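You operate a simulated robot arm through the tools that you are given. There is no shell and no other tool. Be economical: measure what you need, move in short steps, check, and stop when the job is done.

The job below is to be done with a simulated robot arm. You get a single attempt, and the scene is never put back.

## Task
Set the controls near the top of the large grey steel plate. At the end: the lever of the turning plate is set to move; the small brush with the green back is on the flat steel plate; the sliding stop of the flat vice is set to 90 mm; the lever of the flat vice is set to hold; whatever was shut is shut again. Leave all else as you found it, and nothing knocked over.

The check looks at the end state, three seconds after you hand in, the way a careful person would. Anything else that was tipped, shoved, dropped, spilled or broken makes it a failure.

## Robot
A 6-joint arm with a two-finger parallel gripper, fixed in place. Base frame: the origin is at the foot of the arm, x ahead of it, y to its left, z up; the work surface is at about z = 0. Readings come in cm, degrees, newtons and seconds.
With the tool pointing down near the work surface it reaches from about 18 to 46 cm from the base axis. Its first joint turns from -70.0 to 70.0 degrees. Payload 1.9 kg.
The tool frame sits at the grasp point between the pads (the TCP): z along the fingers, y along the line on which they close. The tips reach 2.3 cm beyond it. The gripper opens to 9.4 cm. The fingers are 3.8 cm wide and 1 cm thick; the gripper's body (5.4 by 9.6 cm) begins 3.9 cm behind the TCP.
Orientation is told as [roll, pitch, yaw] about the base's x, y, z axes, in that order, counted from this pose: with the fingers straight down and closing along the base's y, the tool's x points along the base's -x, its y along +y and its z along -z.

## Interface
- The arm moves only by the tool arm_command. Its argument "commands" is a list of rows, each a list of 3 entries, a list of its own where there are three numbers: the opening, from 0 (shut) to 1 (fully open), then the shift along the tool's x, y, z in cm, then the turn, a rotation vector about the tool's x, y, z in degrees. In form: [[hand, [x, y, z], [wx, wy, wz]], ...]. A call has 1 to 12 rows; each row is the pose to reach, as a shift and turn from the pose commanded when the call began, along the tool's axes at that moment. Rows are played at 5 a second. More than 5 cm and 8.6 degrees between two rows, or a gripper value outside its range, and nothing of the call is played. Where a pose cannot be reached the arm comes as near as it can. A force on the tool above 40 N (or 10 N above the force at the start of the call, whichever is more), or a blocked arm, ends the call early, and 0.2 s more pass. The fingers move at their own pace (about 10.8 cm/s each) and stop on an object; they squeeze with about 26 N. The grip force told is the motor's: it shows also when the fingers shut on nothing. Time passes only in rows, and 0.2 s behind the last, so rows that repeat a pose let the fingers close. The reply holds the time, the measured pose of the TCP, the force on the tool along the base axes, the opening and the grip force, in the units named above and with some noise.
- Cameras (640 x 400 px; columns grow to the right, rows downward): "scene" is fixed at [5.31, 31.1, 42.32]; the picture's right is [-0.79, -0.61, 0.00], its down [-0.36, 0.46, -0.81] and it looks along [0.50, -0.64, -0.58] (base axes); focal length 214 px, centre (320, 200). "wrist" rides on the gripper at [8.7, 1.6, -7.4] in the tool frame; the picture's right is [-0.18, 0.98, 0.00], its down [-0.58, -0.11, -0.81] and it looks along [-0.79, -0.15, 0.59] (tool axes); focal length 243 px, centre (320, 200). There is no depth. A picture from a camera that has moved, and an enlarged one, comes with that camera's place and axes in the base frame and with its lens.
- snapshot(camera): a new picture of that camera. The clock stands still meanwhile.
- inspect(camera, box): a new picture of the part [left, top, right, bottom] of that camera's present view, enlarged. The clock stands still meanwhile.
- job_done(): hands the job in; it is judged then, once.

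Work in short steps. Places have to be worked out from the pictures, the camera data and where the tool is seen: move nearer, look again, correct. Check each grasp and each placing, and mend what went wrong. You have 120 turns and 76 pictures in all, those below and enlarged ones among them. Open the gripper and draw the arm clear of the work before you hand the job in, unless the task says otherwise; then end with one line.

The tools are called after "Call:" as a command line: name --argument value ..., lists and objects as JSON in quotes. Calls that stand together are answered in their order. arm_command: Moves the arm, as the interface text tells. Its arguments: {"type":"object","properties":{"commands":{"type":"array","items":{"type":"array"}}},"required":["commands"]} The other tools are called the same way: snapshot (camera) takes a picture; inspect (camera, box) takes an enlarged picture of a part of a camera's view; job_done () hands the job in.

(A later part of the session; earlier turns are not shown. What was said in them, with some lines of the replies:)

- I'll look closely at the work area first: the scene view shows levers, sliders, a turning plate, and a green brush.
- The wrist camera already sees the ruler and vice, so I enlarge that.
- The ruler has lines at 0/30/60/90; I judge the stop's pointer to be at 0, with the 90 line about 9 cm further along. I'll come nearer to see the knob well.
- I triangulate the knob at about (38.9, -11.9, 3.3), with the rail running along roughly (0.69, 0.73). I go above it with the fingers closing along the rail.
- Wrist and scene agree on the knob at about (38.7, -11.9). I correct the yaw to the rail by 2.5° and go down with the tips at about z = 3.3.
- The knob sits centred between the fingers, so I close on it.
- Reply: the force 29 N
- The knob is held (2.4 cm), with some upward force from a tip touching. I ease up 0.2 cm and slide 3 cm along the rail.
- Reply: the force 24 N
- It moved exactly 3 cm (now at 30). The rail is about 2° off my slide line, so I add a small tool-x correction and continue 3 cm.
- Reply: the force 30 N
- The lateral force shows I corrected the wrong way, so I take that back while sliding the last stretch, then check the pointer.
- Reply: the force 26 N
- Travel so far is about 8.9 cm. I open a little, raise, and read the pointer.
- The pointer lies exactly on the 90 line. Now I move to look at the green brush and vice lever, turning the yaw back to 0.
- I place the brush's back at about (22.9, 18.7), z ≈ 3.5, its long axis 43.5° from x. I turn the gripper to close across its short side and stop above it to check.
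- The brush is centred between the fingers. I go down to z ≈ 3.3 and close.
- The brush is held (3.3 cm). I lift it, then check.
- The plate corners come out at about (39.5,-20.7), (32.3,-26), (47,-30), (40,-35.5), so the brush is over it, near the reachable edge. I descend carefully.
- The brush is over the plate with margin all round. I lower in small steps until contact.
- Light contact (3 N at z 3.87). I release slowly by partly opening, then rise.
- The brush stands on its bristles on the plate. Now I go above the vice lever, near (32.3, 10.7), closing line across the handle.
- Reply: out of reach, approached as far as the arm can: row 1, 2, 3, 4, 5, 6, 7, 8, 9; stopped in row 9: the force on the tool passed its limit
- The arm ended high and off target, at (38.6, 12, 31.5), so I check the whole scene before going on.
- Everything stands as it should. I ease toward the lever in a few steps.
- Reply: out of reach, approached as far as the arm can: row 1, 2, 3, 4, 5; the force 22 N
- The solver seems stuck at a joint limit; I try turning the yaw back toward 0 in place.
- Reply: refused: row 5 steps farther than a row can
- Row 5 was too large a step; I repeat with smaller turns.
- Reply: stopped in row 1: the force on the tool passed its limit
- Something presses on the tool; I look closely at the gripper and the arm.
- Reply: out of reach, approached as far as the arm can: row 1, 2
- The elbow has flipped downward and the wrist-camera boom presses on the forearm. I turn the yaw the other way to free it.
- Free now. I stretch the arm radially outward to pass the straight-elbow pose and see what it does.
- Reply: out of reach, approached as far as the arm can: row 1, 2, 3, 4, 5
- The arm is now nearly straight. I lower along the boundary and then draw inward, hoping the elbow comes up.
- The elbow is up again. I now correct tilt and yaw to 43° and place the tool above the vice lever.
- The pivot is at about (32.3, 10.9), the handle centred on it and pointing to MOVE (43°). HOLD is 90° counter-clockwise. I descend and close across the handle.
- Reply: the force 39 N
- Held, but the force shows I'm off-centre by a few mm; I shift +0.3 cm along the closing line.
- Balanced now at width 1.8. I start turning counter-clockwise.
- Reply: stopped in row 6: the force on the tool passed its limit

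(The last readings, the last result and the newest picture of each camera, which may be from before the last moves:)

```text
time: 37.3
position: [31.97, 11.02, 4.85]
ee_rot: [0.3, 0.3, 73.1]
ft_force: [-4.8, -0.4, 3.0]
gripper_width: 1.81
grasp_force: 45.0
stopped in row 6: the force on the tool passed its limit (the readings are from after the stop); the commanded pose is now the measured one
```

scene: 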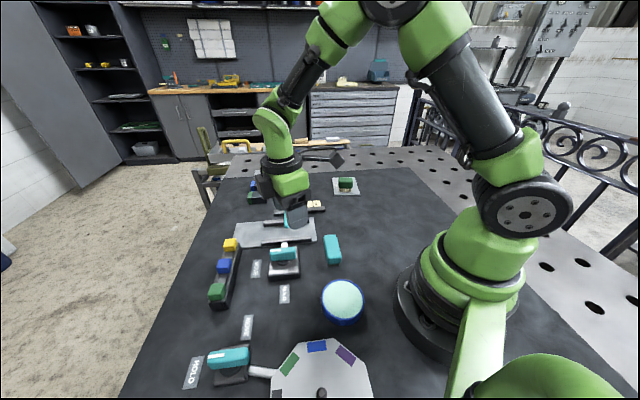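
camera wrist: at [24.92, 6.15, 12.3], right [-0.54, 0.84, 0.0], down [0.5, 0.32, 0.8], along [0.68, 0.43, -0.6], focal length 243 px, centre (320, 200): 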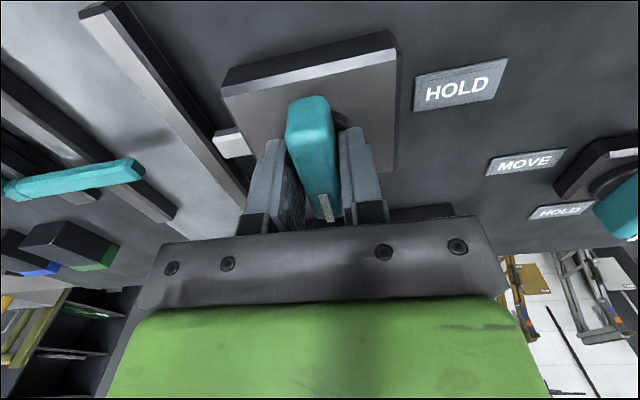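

It turned 30° to yaw 73 and forces are small. I continue.

Call:
arm_command --commands '[[0.05, [0, 0, 0], [0, 0, -5]], [0.05, [0, 0, 0], [0, 0, -10]], [0.05, [0, 0, 0], [0, 0, -15]], [0.05, [0, 0, 0], [0, 0, -20]], [0.05, [0, 0, 0], [0, 0, -25]], [0.05, [0, 0, 0], [0, 0, -30]], [0.05, [0, 0, 0], [0, 0, -30]]]'

Call:
inspect --camera "scene" --box '[220, 200, 340, 320]'

```text
time: 38.4
position: [31.8, 11.07, 4.83]
ee_rot: [0.8, 0.2, 94.2]
ft_force: [-6.4, 0.9, 2.0]
gripper_width: 1.79
grasp_force: 44.8
stopped in row 5: the force on the tool passed its limit (the readings are from after the stop); the commanded pose is now the measured one
```

```text
3.33 times, centred on (280, 260) of scene
camera zoom: at [5.31, 31.09, 42.32], right [-0.79, -0.61, 0.0], down [-0.36, 0.46, -0.81], along [0.5, -0.64, -0.58], focal length 715 px, centre (453, 0)
```

zoom: 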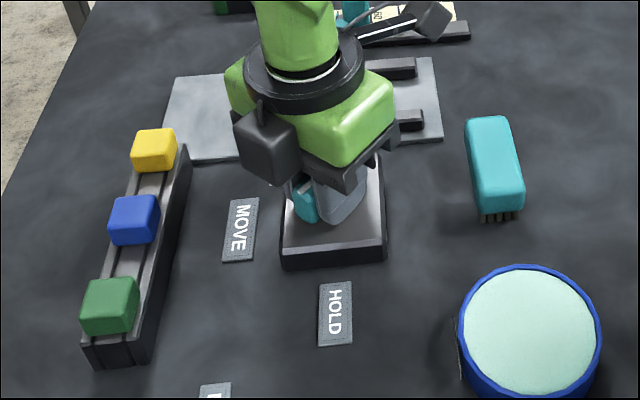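

It follows to 94°, but the grip is about 0.5 cm off the pivot along the handle, so I move along the arc while turning the remaining 39°.

Call:
arm_command --commands '[[0.05, [0.01, 0.05, 0], [0, 0, -5]], [0.05, [0.02, 0.09, 0], [0, 0, -10]], [0.05, [0.04, 0.14, 0], [0, 0, -15]], [0.05, [0.06, 0.18, 0], [0, 0, -20]], [0.05, [0.09, 0.23, 0], [0, 0, -25]], [0.05, [0.12, 0.27, 0], [0, 0, -30]], [0.05, [0.14, 0.31, 0], [0, 0, -35]], [0.05, [0.16, 0.33, 0], [0, 0, -39]], [0.05, [0.16, 0.33, 0], [0, 0, -39]]]'

```text
time: 40.4
position: [31.51, 10.91, 4.71]
ee_rot: [0.7, -0.2, 133.5]
ft_force: [4.5, 16.4, -21.4]
gripper_width: 1.79
grasp_force: 45.4
```

At 133.5°. I release, rise, and check the lever.

Call:
arm_command --commands '[[0.5, [0, 0, 0], [0, 0, 0]], [0.5, [0, 0, 0], [0, 0, 0]], [0.5, [0, 0, -3], [0, 0, 0]], [0.5, [0, 0, -6], [0, 0, 0]], [0.5, [0, 0, -10], [0, 0, 0]]]'

Call:
snapshot --camera "wrist"

Call:
inspect --camera "scene" --box '[220, 200, 340, 320]'

```text
time: 41.6
position: [31.6, 10.9, 14.73]
ee_rot: [0.8, -0.3, 133.3]
ft_force: [-0.2, -0.2, 0.4]
gripper_width: 4.7
grasp_force: 0.0
```

```text
34 pictures are left
camera wrist: at [36.48, 3.54, 22.15], right [-0.84, -0.54, 0.02], down [-0.31, 0.5, 0.81], along [-0.44, 0.68, -0.59], focal length 243 px, centre (320, 200)
```

wrist: 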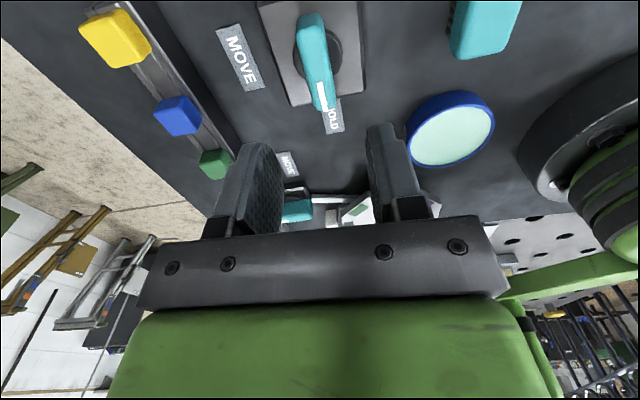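

```text
3.33 times, centred on (280, 260) of scene
camera zoom: at [5.31, 31.1, 42.32], right [-0.79, -0.61, 0.0], down [-0.36, 0.46, -0.81], along [0.5, -0.64, -0.58], focal length 715 px, centre (453, 0)
```

zoom: 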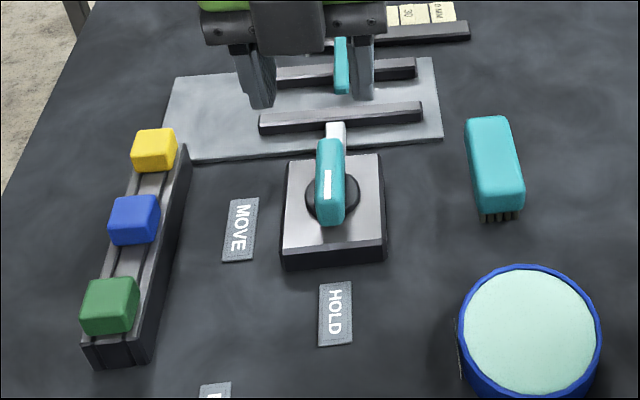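

The lever points at HOLD. I check its exact alignment with an enlargement.

Call:
inspect --camera "wrist" --box '[220, 0, 420, 140]'

```text
2.86 times, centred on (320, 70) of wrist
camera zoom: at [36.48, 3.54, 22.15], right [-0.84, -0.54, 0.02], down [-0.31, 0.5, 0.81], along [-0.44, 0.68, -0.59], focal length 693 px, centre (320, 571)
```

zoom: 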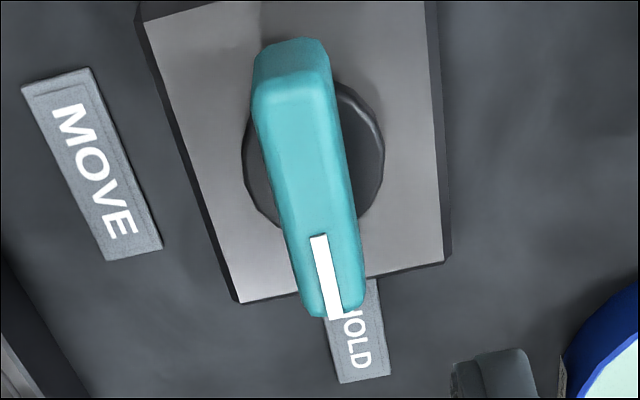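

The lever is turned about 90° to HOLD. Next I go above the turning plate's lever, near (24.3, 29.5), turning the yaw to 45°.

Call:
arm_command --commands '[[0.6, [-1.7, -0.7, -1], [0, 0, 8]], [0.6, [-3.4, -1.4, -2], [0, 0, 16]], [0.6, [-5, -2, -2], [0, 0, 24]], [0.6, [-6.7, -2.7, -2], [0, 0, 32]], [0.6, [-8.4, -3.4, -2], [0, 0, 40]], [0.6, [-10, -4, -2], [0, 0, 48]], [0.6, [-11.7, -4.7, -2], [0, 0, 56]], [0.6, [-13.4, -5.3, -2], [0, 0, 64]], [0.6, [-15, -6, -2], [0, 0, 72]], [0.6, [-16.7, -6.6, -1], [0, 0, 80]], [0.6, [-18.4, -7.3, 0], [0, 0, 88]], [0.6, [-18.4, -7.3, 0], [0, 0, 88]]]'

Call:
snapshot --camera "wrist"

Call:
snapshot --camera "scene"

```text
time: 44.2
position: [24.18, 29.44, 14.75]
ee_rot: [0.4, 0.7, 45.3]
ft_force: [0.1, -1.1, 0.4]
gripper_width: 5.65
grasp_force: 0.1
```

```text
31 pictures are left
camera wrist: at [17.03, 24.38, 22.33], right [-0.57, 0.82, 0.01], down [0.5, 0.34, 0.8], along [0.66, 0.46, -0.6], focal length 243 px, centre (320, 200)
```

wrist: 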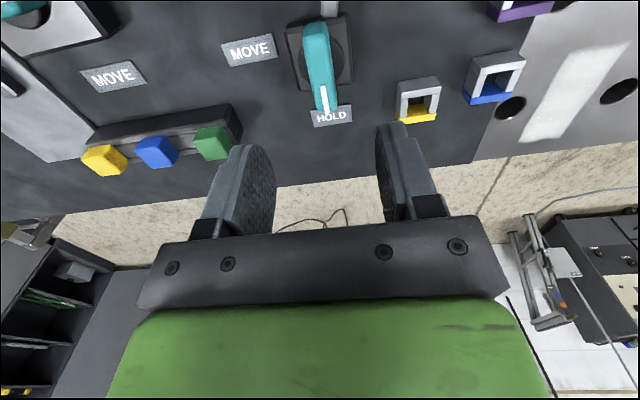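

```text
30 pictures are left
```

scene: 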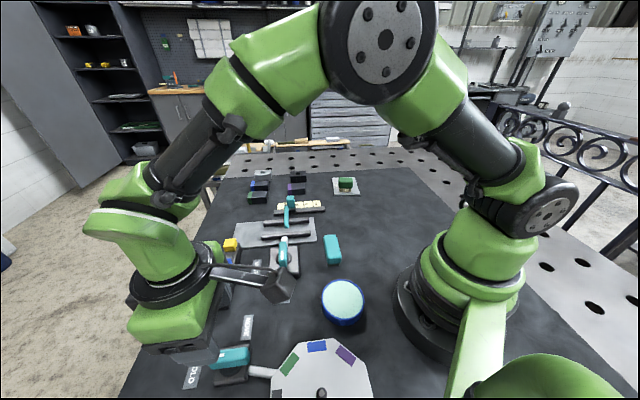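

Call:
inspect --camera "wrist" --box '[240, 0, 420, 130]'

```text
3.08 times, centred on (330, 65) of wrist
camera zoom: at [17.03, 24.38, 22.33], right [-0.57, 0.82, 0.01], down [0.5, 0.34, 0.8], along [0.66, 0.46, -0.6], focal length 746 px, centre (289, 615)
```

zoom: 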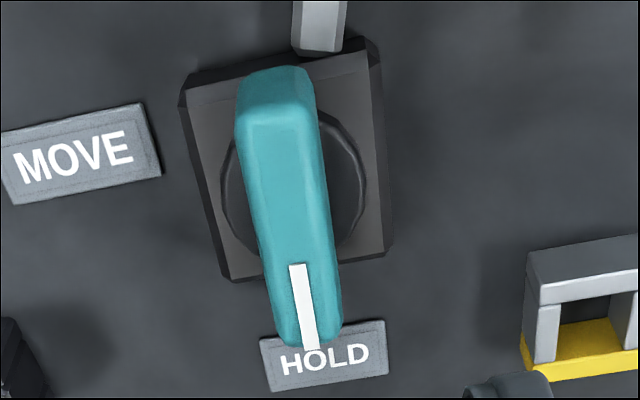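

The pivot is about (23.9, 29.3), the handle along 44°. I descend and close across it.

Call:
arm_command --commands '[[0.6, [0.3, 0.1, 4], [0.4, -0.7, 0]], [0.6, [0.3, 0.1, 8], [0.4, -0.7, 0]], [0.6, [0.3, 0.1, 9.95], [0.4, -0.7, 0]], [0.25, [0.3, 0.1, 9.95], [0.4, -0.7, 0]], [0.05, [0.3, 0.1, 9.95], [0.4, -0.7, 0]], [0.05, [0.3, 0.1, 9.95], [0.4, -0.7, 0]]]'

```text
time: 45.6
position: [23.77, 29.15, 5.04]
ee_rot: [0.0, 0.0, 45.2]
ft_force: [-11.5, 22.5, -11.2]
gripper_width: 1.78
grasp_force: 44.5
```

Held (1.78 cm) with a 24 N side load. I shift 0.2 cm along y to relieve it and turn clockwise about 30°.

Call:
arm_command --commands '[[0.05, [0, 0.2, 0], [0, 0, 0]], [0.05, [0, 0.2, 0], [0, 0, 5]], [0.05, [0, 0.2, 0], [0, 0, 10]], [0.05, [0, 0.2, 0], [0, 0, 15]], [0.05, [0, 0.2, 0], [0, 0, 20]], [0.05, [0, 0.2, 0], [0, 0, 25]], [0.05, [0, 0.2, 0], [0, 0, 30]], [0.05, [0, 0.2, 0], [0, 0, 30]]]'

```text
time: 47.4
position: [23.85, 29.48, 4.93]
ee_rot: [0.1, -0.1, 15.3]
ft_force: [4.6, 24.4, -12.7]
gripper_width: 1.77
grasp_force: 44.4
```

It turns; the force asks for a slight +y shift. I continue another 30° with that.

Call:
arm_command --commands '[[0.05, [-0.06, 0.2, 0], [0, 0, 3]], [0.05, [-0.06, 0.22, 0], [0, 0, 8]], [0.05, [-0.06, 0.24, 0], [0, 0, 13]], [0.05, [-0.06, 0.24, 0], [0, 0, 18]], [0.05, [-0.06, 0.24, 0], [0, 0, 24]], [0.05, [-0.06, 0.24, 0], [0, 0, 30]], [0.05, [-0.06, 0.24, 0], [0, 0, 30]]]'

```text
time: 49.0
position: [23.8, 29.62, 4.96]
ee_rot: [0.0, 0.2, -14.8]
ft_force: [-19.0, -0.1, 31.2]
gripper_width: 1.78
grasp_force: 45.6
```

Force now pushes −x and up, so I ease that way and finish the turn to −45°.

Call:
arm_command --commands '[[0.05, [0.2, -0.05, -0.12], [0, 0, 0]], [0.05, [0.2, -0.05, -0.12], [0, 0, 5]], [0.05, [0.2, -0.05, -0.12], [0, 0, 10]], [0.05, [0.2, -0.05, -0.12], [0, 0, 15]], [0.05, [0.2, -0.05, -0.12], [0, 0, 20]], [0.05, [0.2, -0.05, -0.12], [0, 0, 25]], [0.05, [0.2, -0.05, -0.12], [0, 0, 31]], [0.05, [0.2, -0.05, -0.12], [0, 0, 31]]]'

```text
time: 49.6
position: [23.8, 29.66, 4.84]
ee_rot: [0.4, -0.3, -17.6]
ft_force: [5.9, 6.2, -4.9]
gripper_width: 1.79
grasp_force: 44.8
stopped in row 2: the force on the tool passed its limit (the readings are from after the stop); the commanded pose is now the measured one
```

Stopped early, but now the commanded pose matches the measured one and the load is small. I continue turning in small steps.

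Call:
arm_command --commands '[[0.05, [0.05, 0, 0], [0, 0, 4]], [0.05, [0.1, 0, 0], [0, 0, 8]], [0.05, [0.1, 0, 0], [0, 0, 12]], [0.05, [0.1, 0, 0], [0, 0, 16]], [0.05, [0.1, 0, 0], [0, 0, 20]], [0.05, [0.1, 0, 0], [0, 0, 24]], [0.05, [0.1, 0, 0], [0, 0, 28]], [0.05, [0.1, 0, 0], [0, 0, 28]]]'

```text
time: 50.6
position: [23.84, 29.74, 4.87]
ee_rot: [0.9, -0.4, -33.0]
ft_force: [4.5, 5.2, -3.7]
gripper_width: 1.79
grasp_force: 45.0
stopped in row 5: the force on the tool passed its limit (the readings are from after the stop); the commanded pose is now the measured one
```

At −33°. I finish the last 12–13° with small shift.

Call:
arm_command --commands '[[0.05, [0.03, 0.03, 0], [0, 0, 4]], [0.05, [0.05, 0.06, 0], [0, 0, 8]], [0.05, [0.05, 0.08, 0], [0, 0, 12]], [0.05, [0.05, 0.08, 0], [0, 0, 14]], [0.05, [0.05, 0.08, 0], [0, 0, 14]]]'

```text
time: 51.9
position: [23.79, 29.91, 4.87]
ee_rot: [0.9, -0.3, -47.0]
ft_force: [20.8, -21.2, 8.0]
gripper_width: 1.81
grasp_force: 45.2
```

Now at −47°. I release, rise, and check.

Call:
arm_command --commands '[[0.5, [0, 0, 0], [0, 0, 0]], [0.5, [0, 0, 0], [0, 0, 0]], [0.5, [0, 0, -3], [0, 0, 0]], [0.5, [0, 0, -6], [0, 0, 0]], [0.5, [0, 0, -10], [0, 0, 0]]]'

Call:
inspect --camera "wrist" --box '[220, 0, 420, 140]'

Call:
inspect --camera "scene" --box '[150, 290, 350, 400]'

```text
time: 53.0
position: [23.55, 29.73, 14.98]
ee_rot: [0.9, -0.1, -47.1]
ft_force: [-0.5, -0.7, 0.0]
gripper_width: 4.71
grasp_force: 0.0
```

```text
2.86 times, centred on (320, 70) of wrist
camera zoom: at [18.79, 37.12, 22.43], right [0.85, 0.53, 0.01], down [0.31, -0.51, 0.81], along [0.44, -0.68, -0.59], focal length 693 px, centre (320, 571)
```

zoom: 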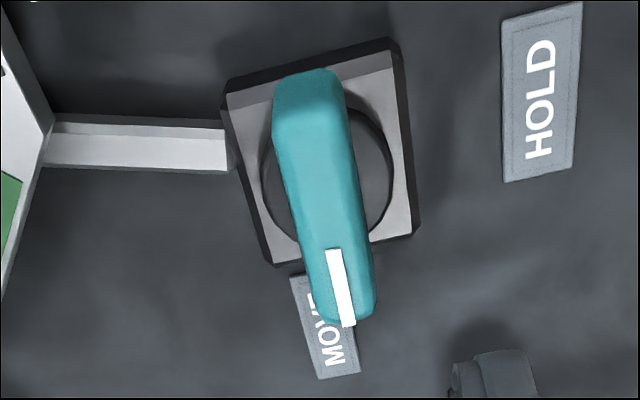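

```text
3.20 times, centred on (250, 345) of scene
camera zoom: at [5.31, 31.1, 42.32], right [-0.79, -0.61, 0.0], down [-0.36, 0.46, -0.81], along [0.5, -0.64, -0.58], focal length 686 px, centre (544, -264)
```

zoom: 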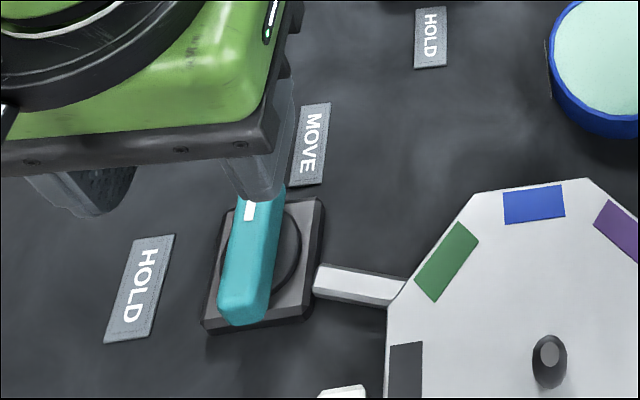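

The lever points exactly at MOVE (−45.6°). I draw the arm up and away and take a final look.

Call:
arm_command --commands '[[1, [0, 0, -4.5], [0, 0, 0]], [1, [0, 0, -9], [0, 0, 0]], [1, [0, 0, -13.5], [0, 0, 0]], [1, [-2.8, -2.8, -15], [0, 0, 0]], [1, [-5.6, -5.6, -15], [0, 0, 0]], [1, [-8, -10, -15], [0, 0, 0]], [1, [-8, -10, -15], [0, 0, 0]]]'

Call:
snapshot --camera "scene"

```text
refused: row 6 steps farther than a row can; nothing moved
```

```text
26 pictures are left
```

scene: 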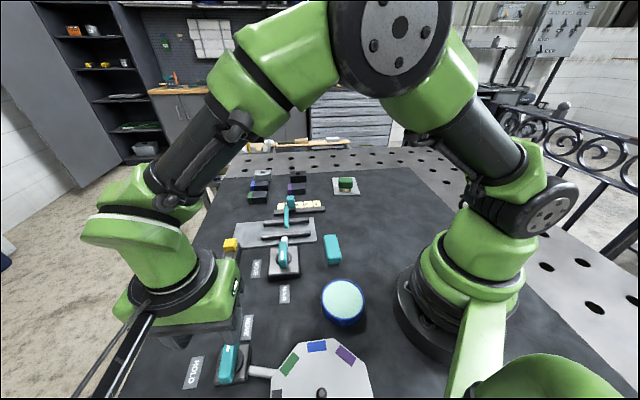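

I repeat the retreat with smaller steps, toward the middle and up.

Call:
arm_command --commands '[[1, [0, 0, -4.5], [0, 0, 0]], [1, [0, 0, -9], [0, 0, 0]], [1, [0, 0, -13.5], [0, 0, 0]], [1, [-3, -1.8, -15], [0, 0, 0]], [1, [-6, -3.6, -15], [0, 0, 0]], [1, [-9, -5.4, -15], [0, 0, 0]], [1, [-12, -7.2, -15], [0, 0, 0]], [1, [-12, -7.2, -15], [0, 0, 0]]]'

Call:
snapshot --camera "scene"

Call:
inspect --camera "scene" --box '[190, 160, 370, 300]'

```text
time: 54.9
position: [26.39, 15.93, 29.88]
ee_rot: [0.8, -0.1, -47.2]
ft_force: [0.2, 0.7, 0.4]
gripper_width: 9.4
grasp_force: 0.1
```

```text
25 pictures are left
```

scene: 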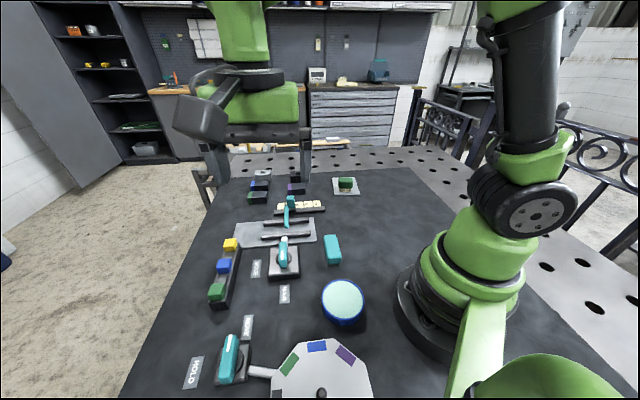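

```text
2.86 times, centred on (280, 230) of scene
camera zoom: at [5.31, 31.09, 42.32], right [-0.79, -0.61, 0.0], down [-0.36, 0.46, -0.81], along [0.5, -0.64, -0.58], focal length 613 px, centre (434, 114)
```

zoom: 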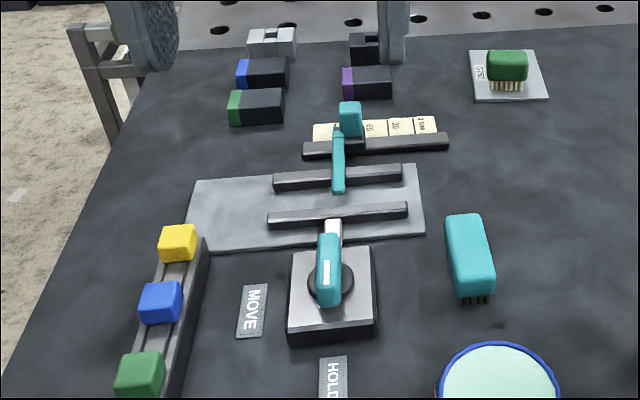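

Both levers, the stop and the brush are where the task wants them, nothing else has moved, and the arm is clear. I hand in.

Call:
job_done

```text
The job is handed in.
```

I handed the job in with every requested setting checked in the pictures: the turning plate's lever is at move, the green-backed brush stands on the flat steel plate, the vice stop is at 90 mm and the vice lever is at hold. I opened nothing that needed shutting, nothing else looks moved or knocked over, and the arm is open and clear.
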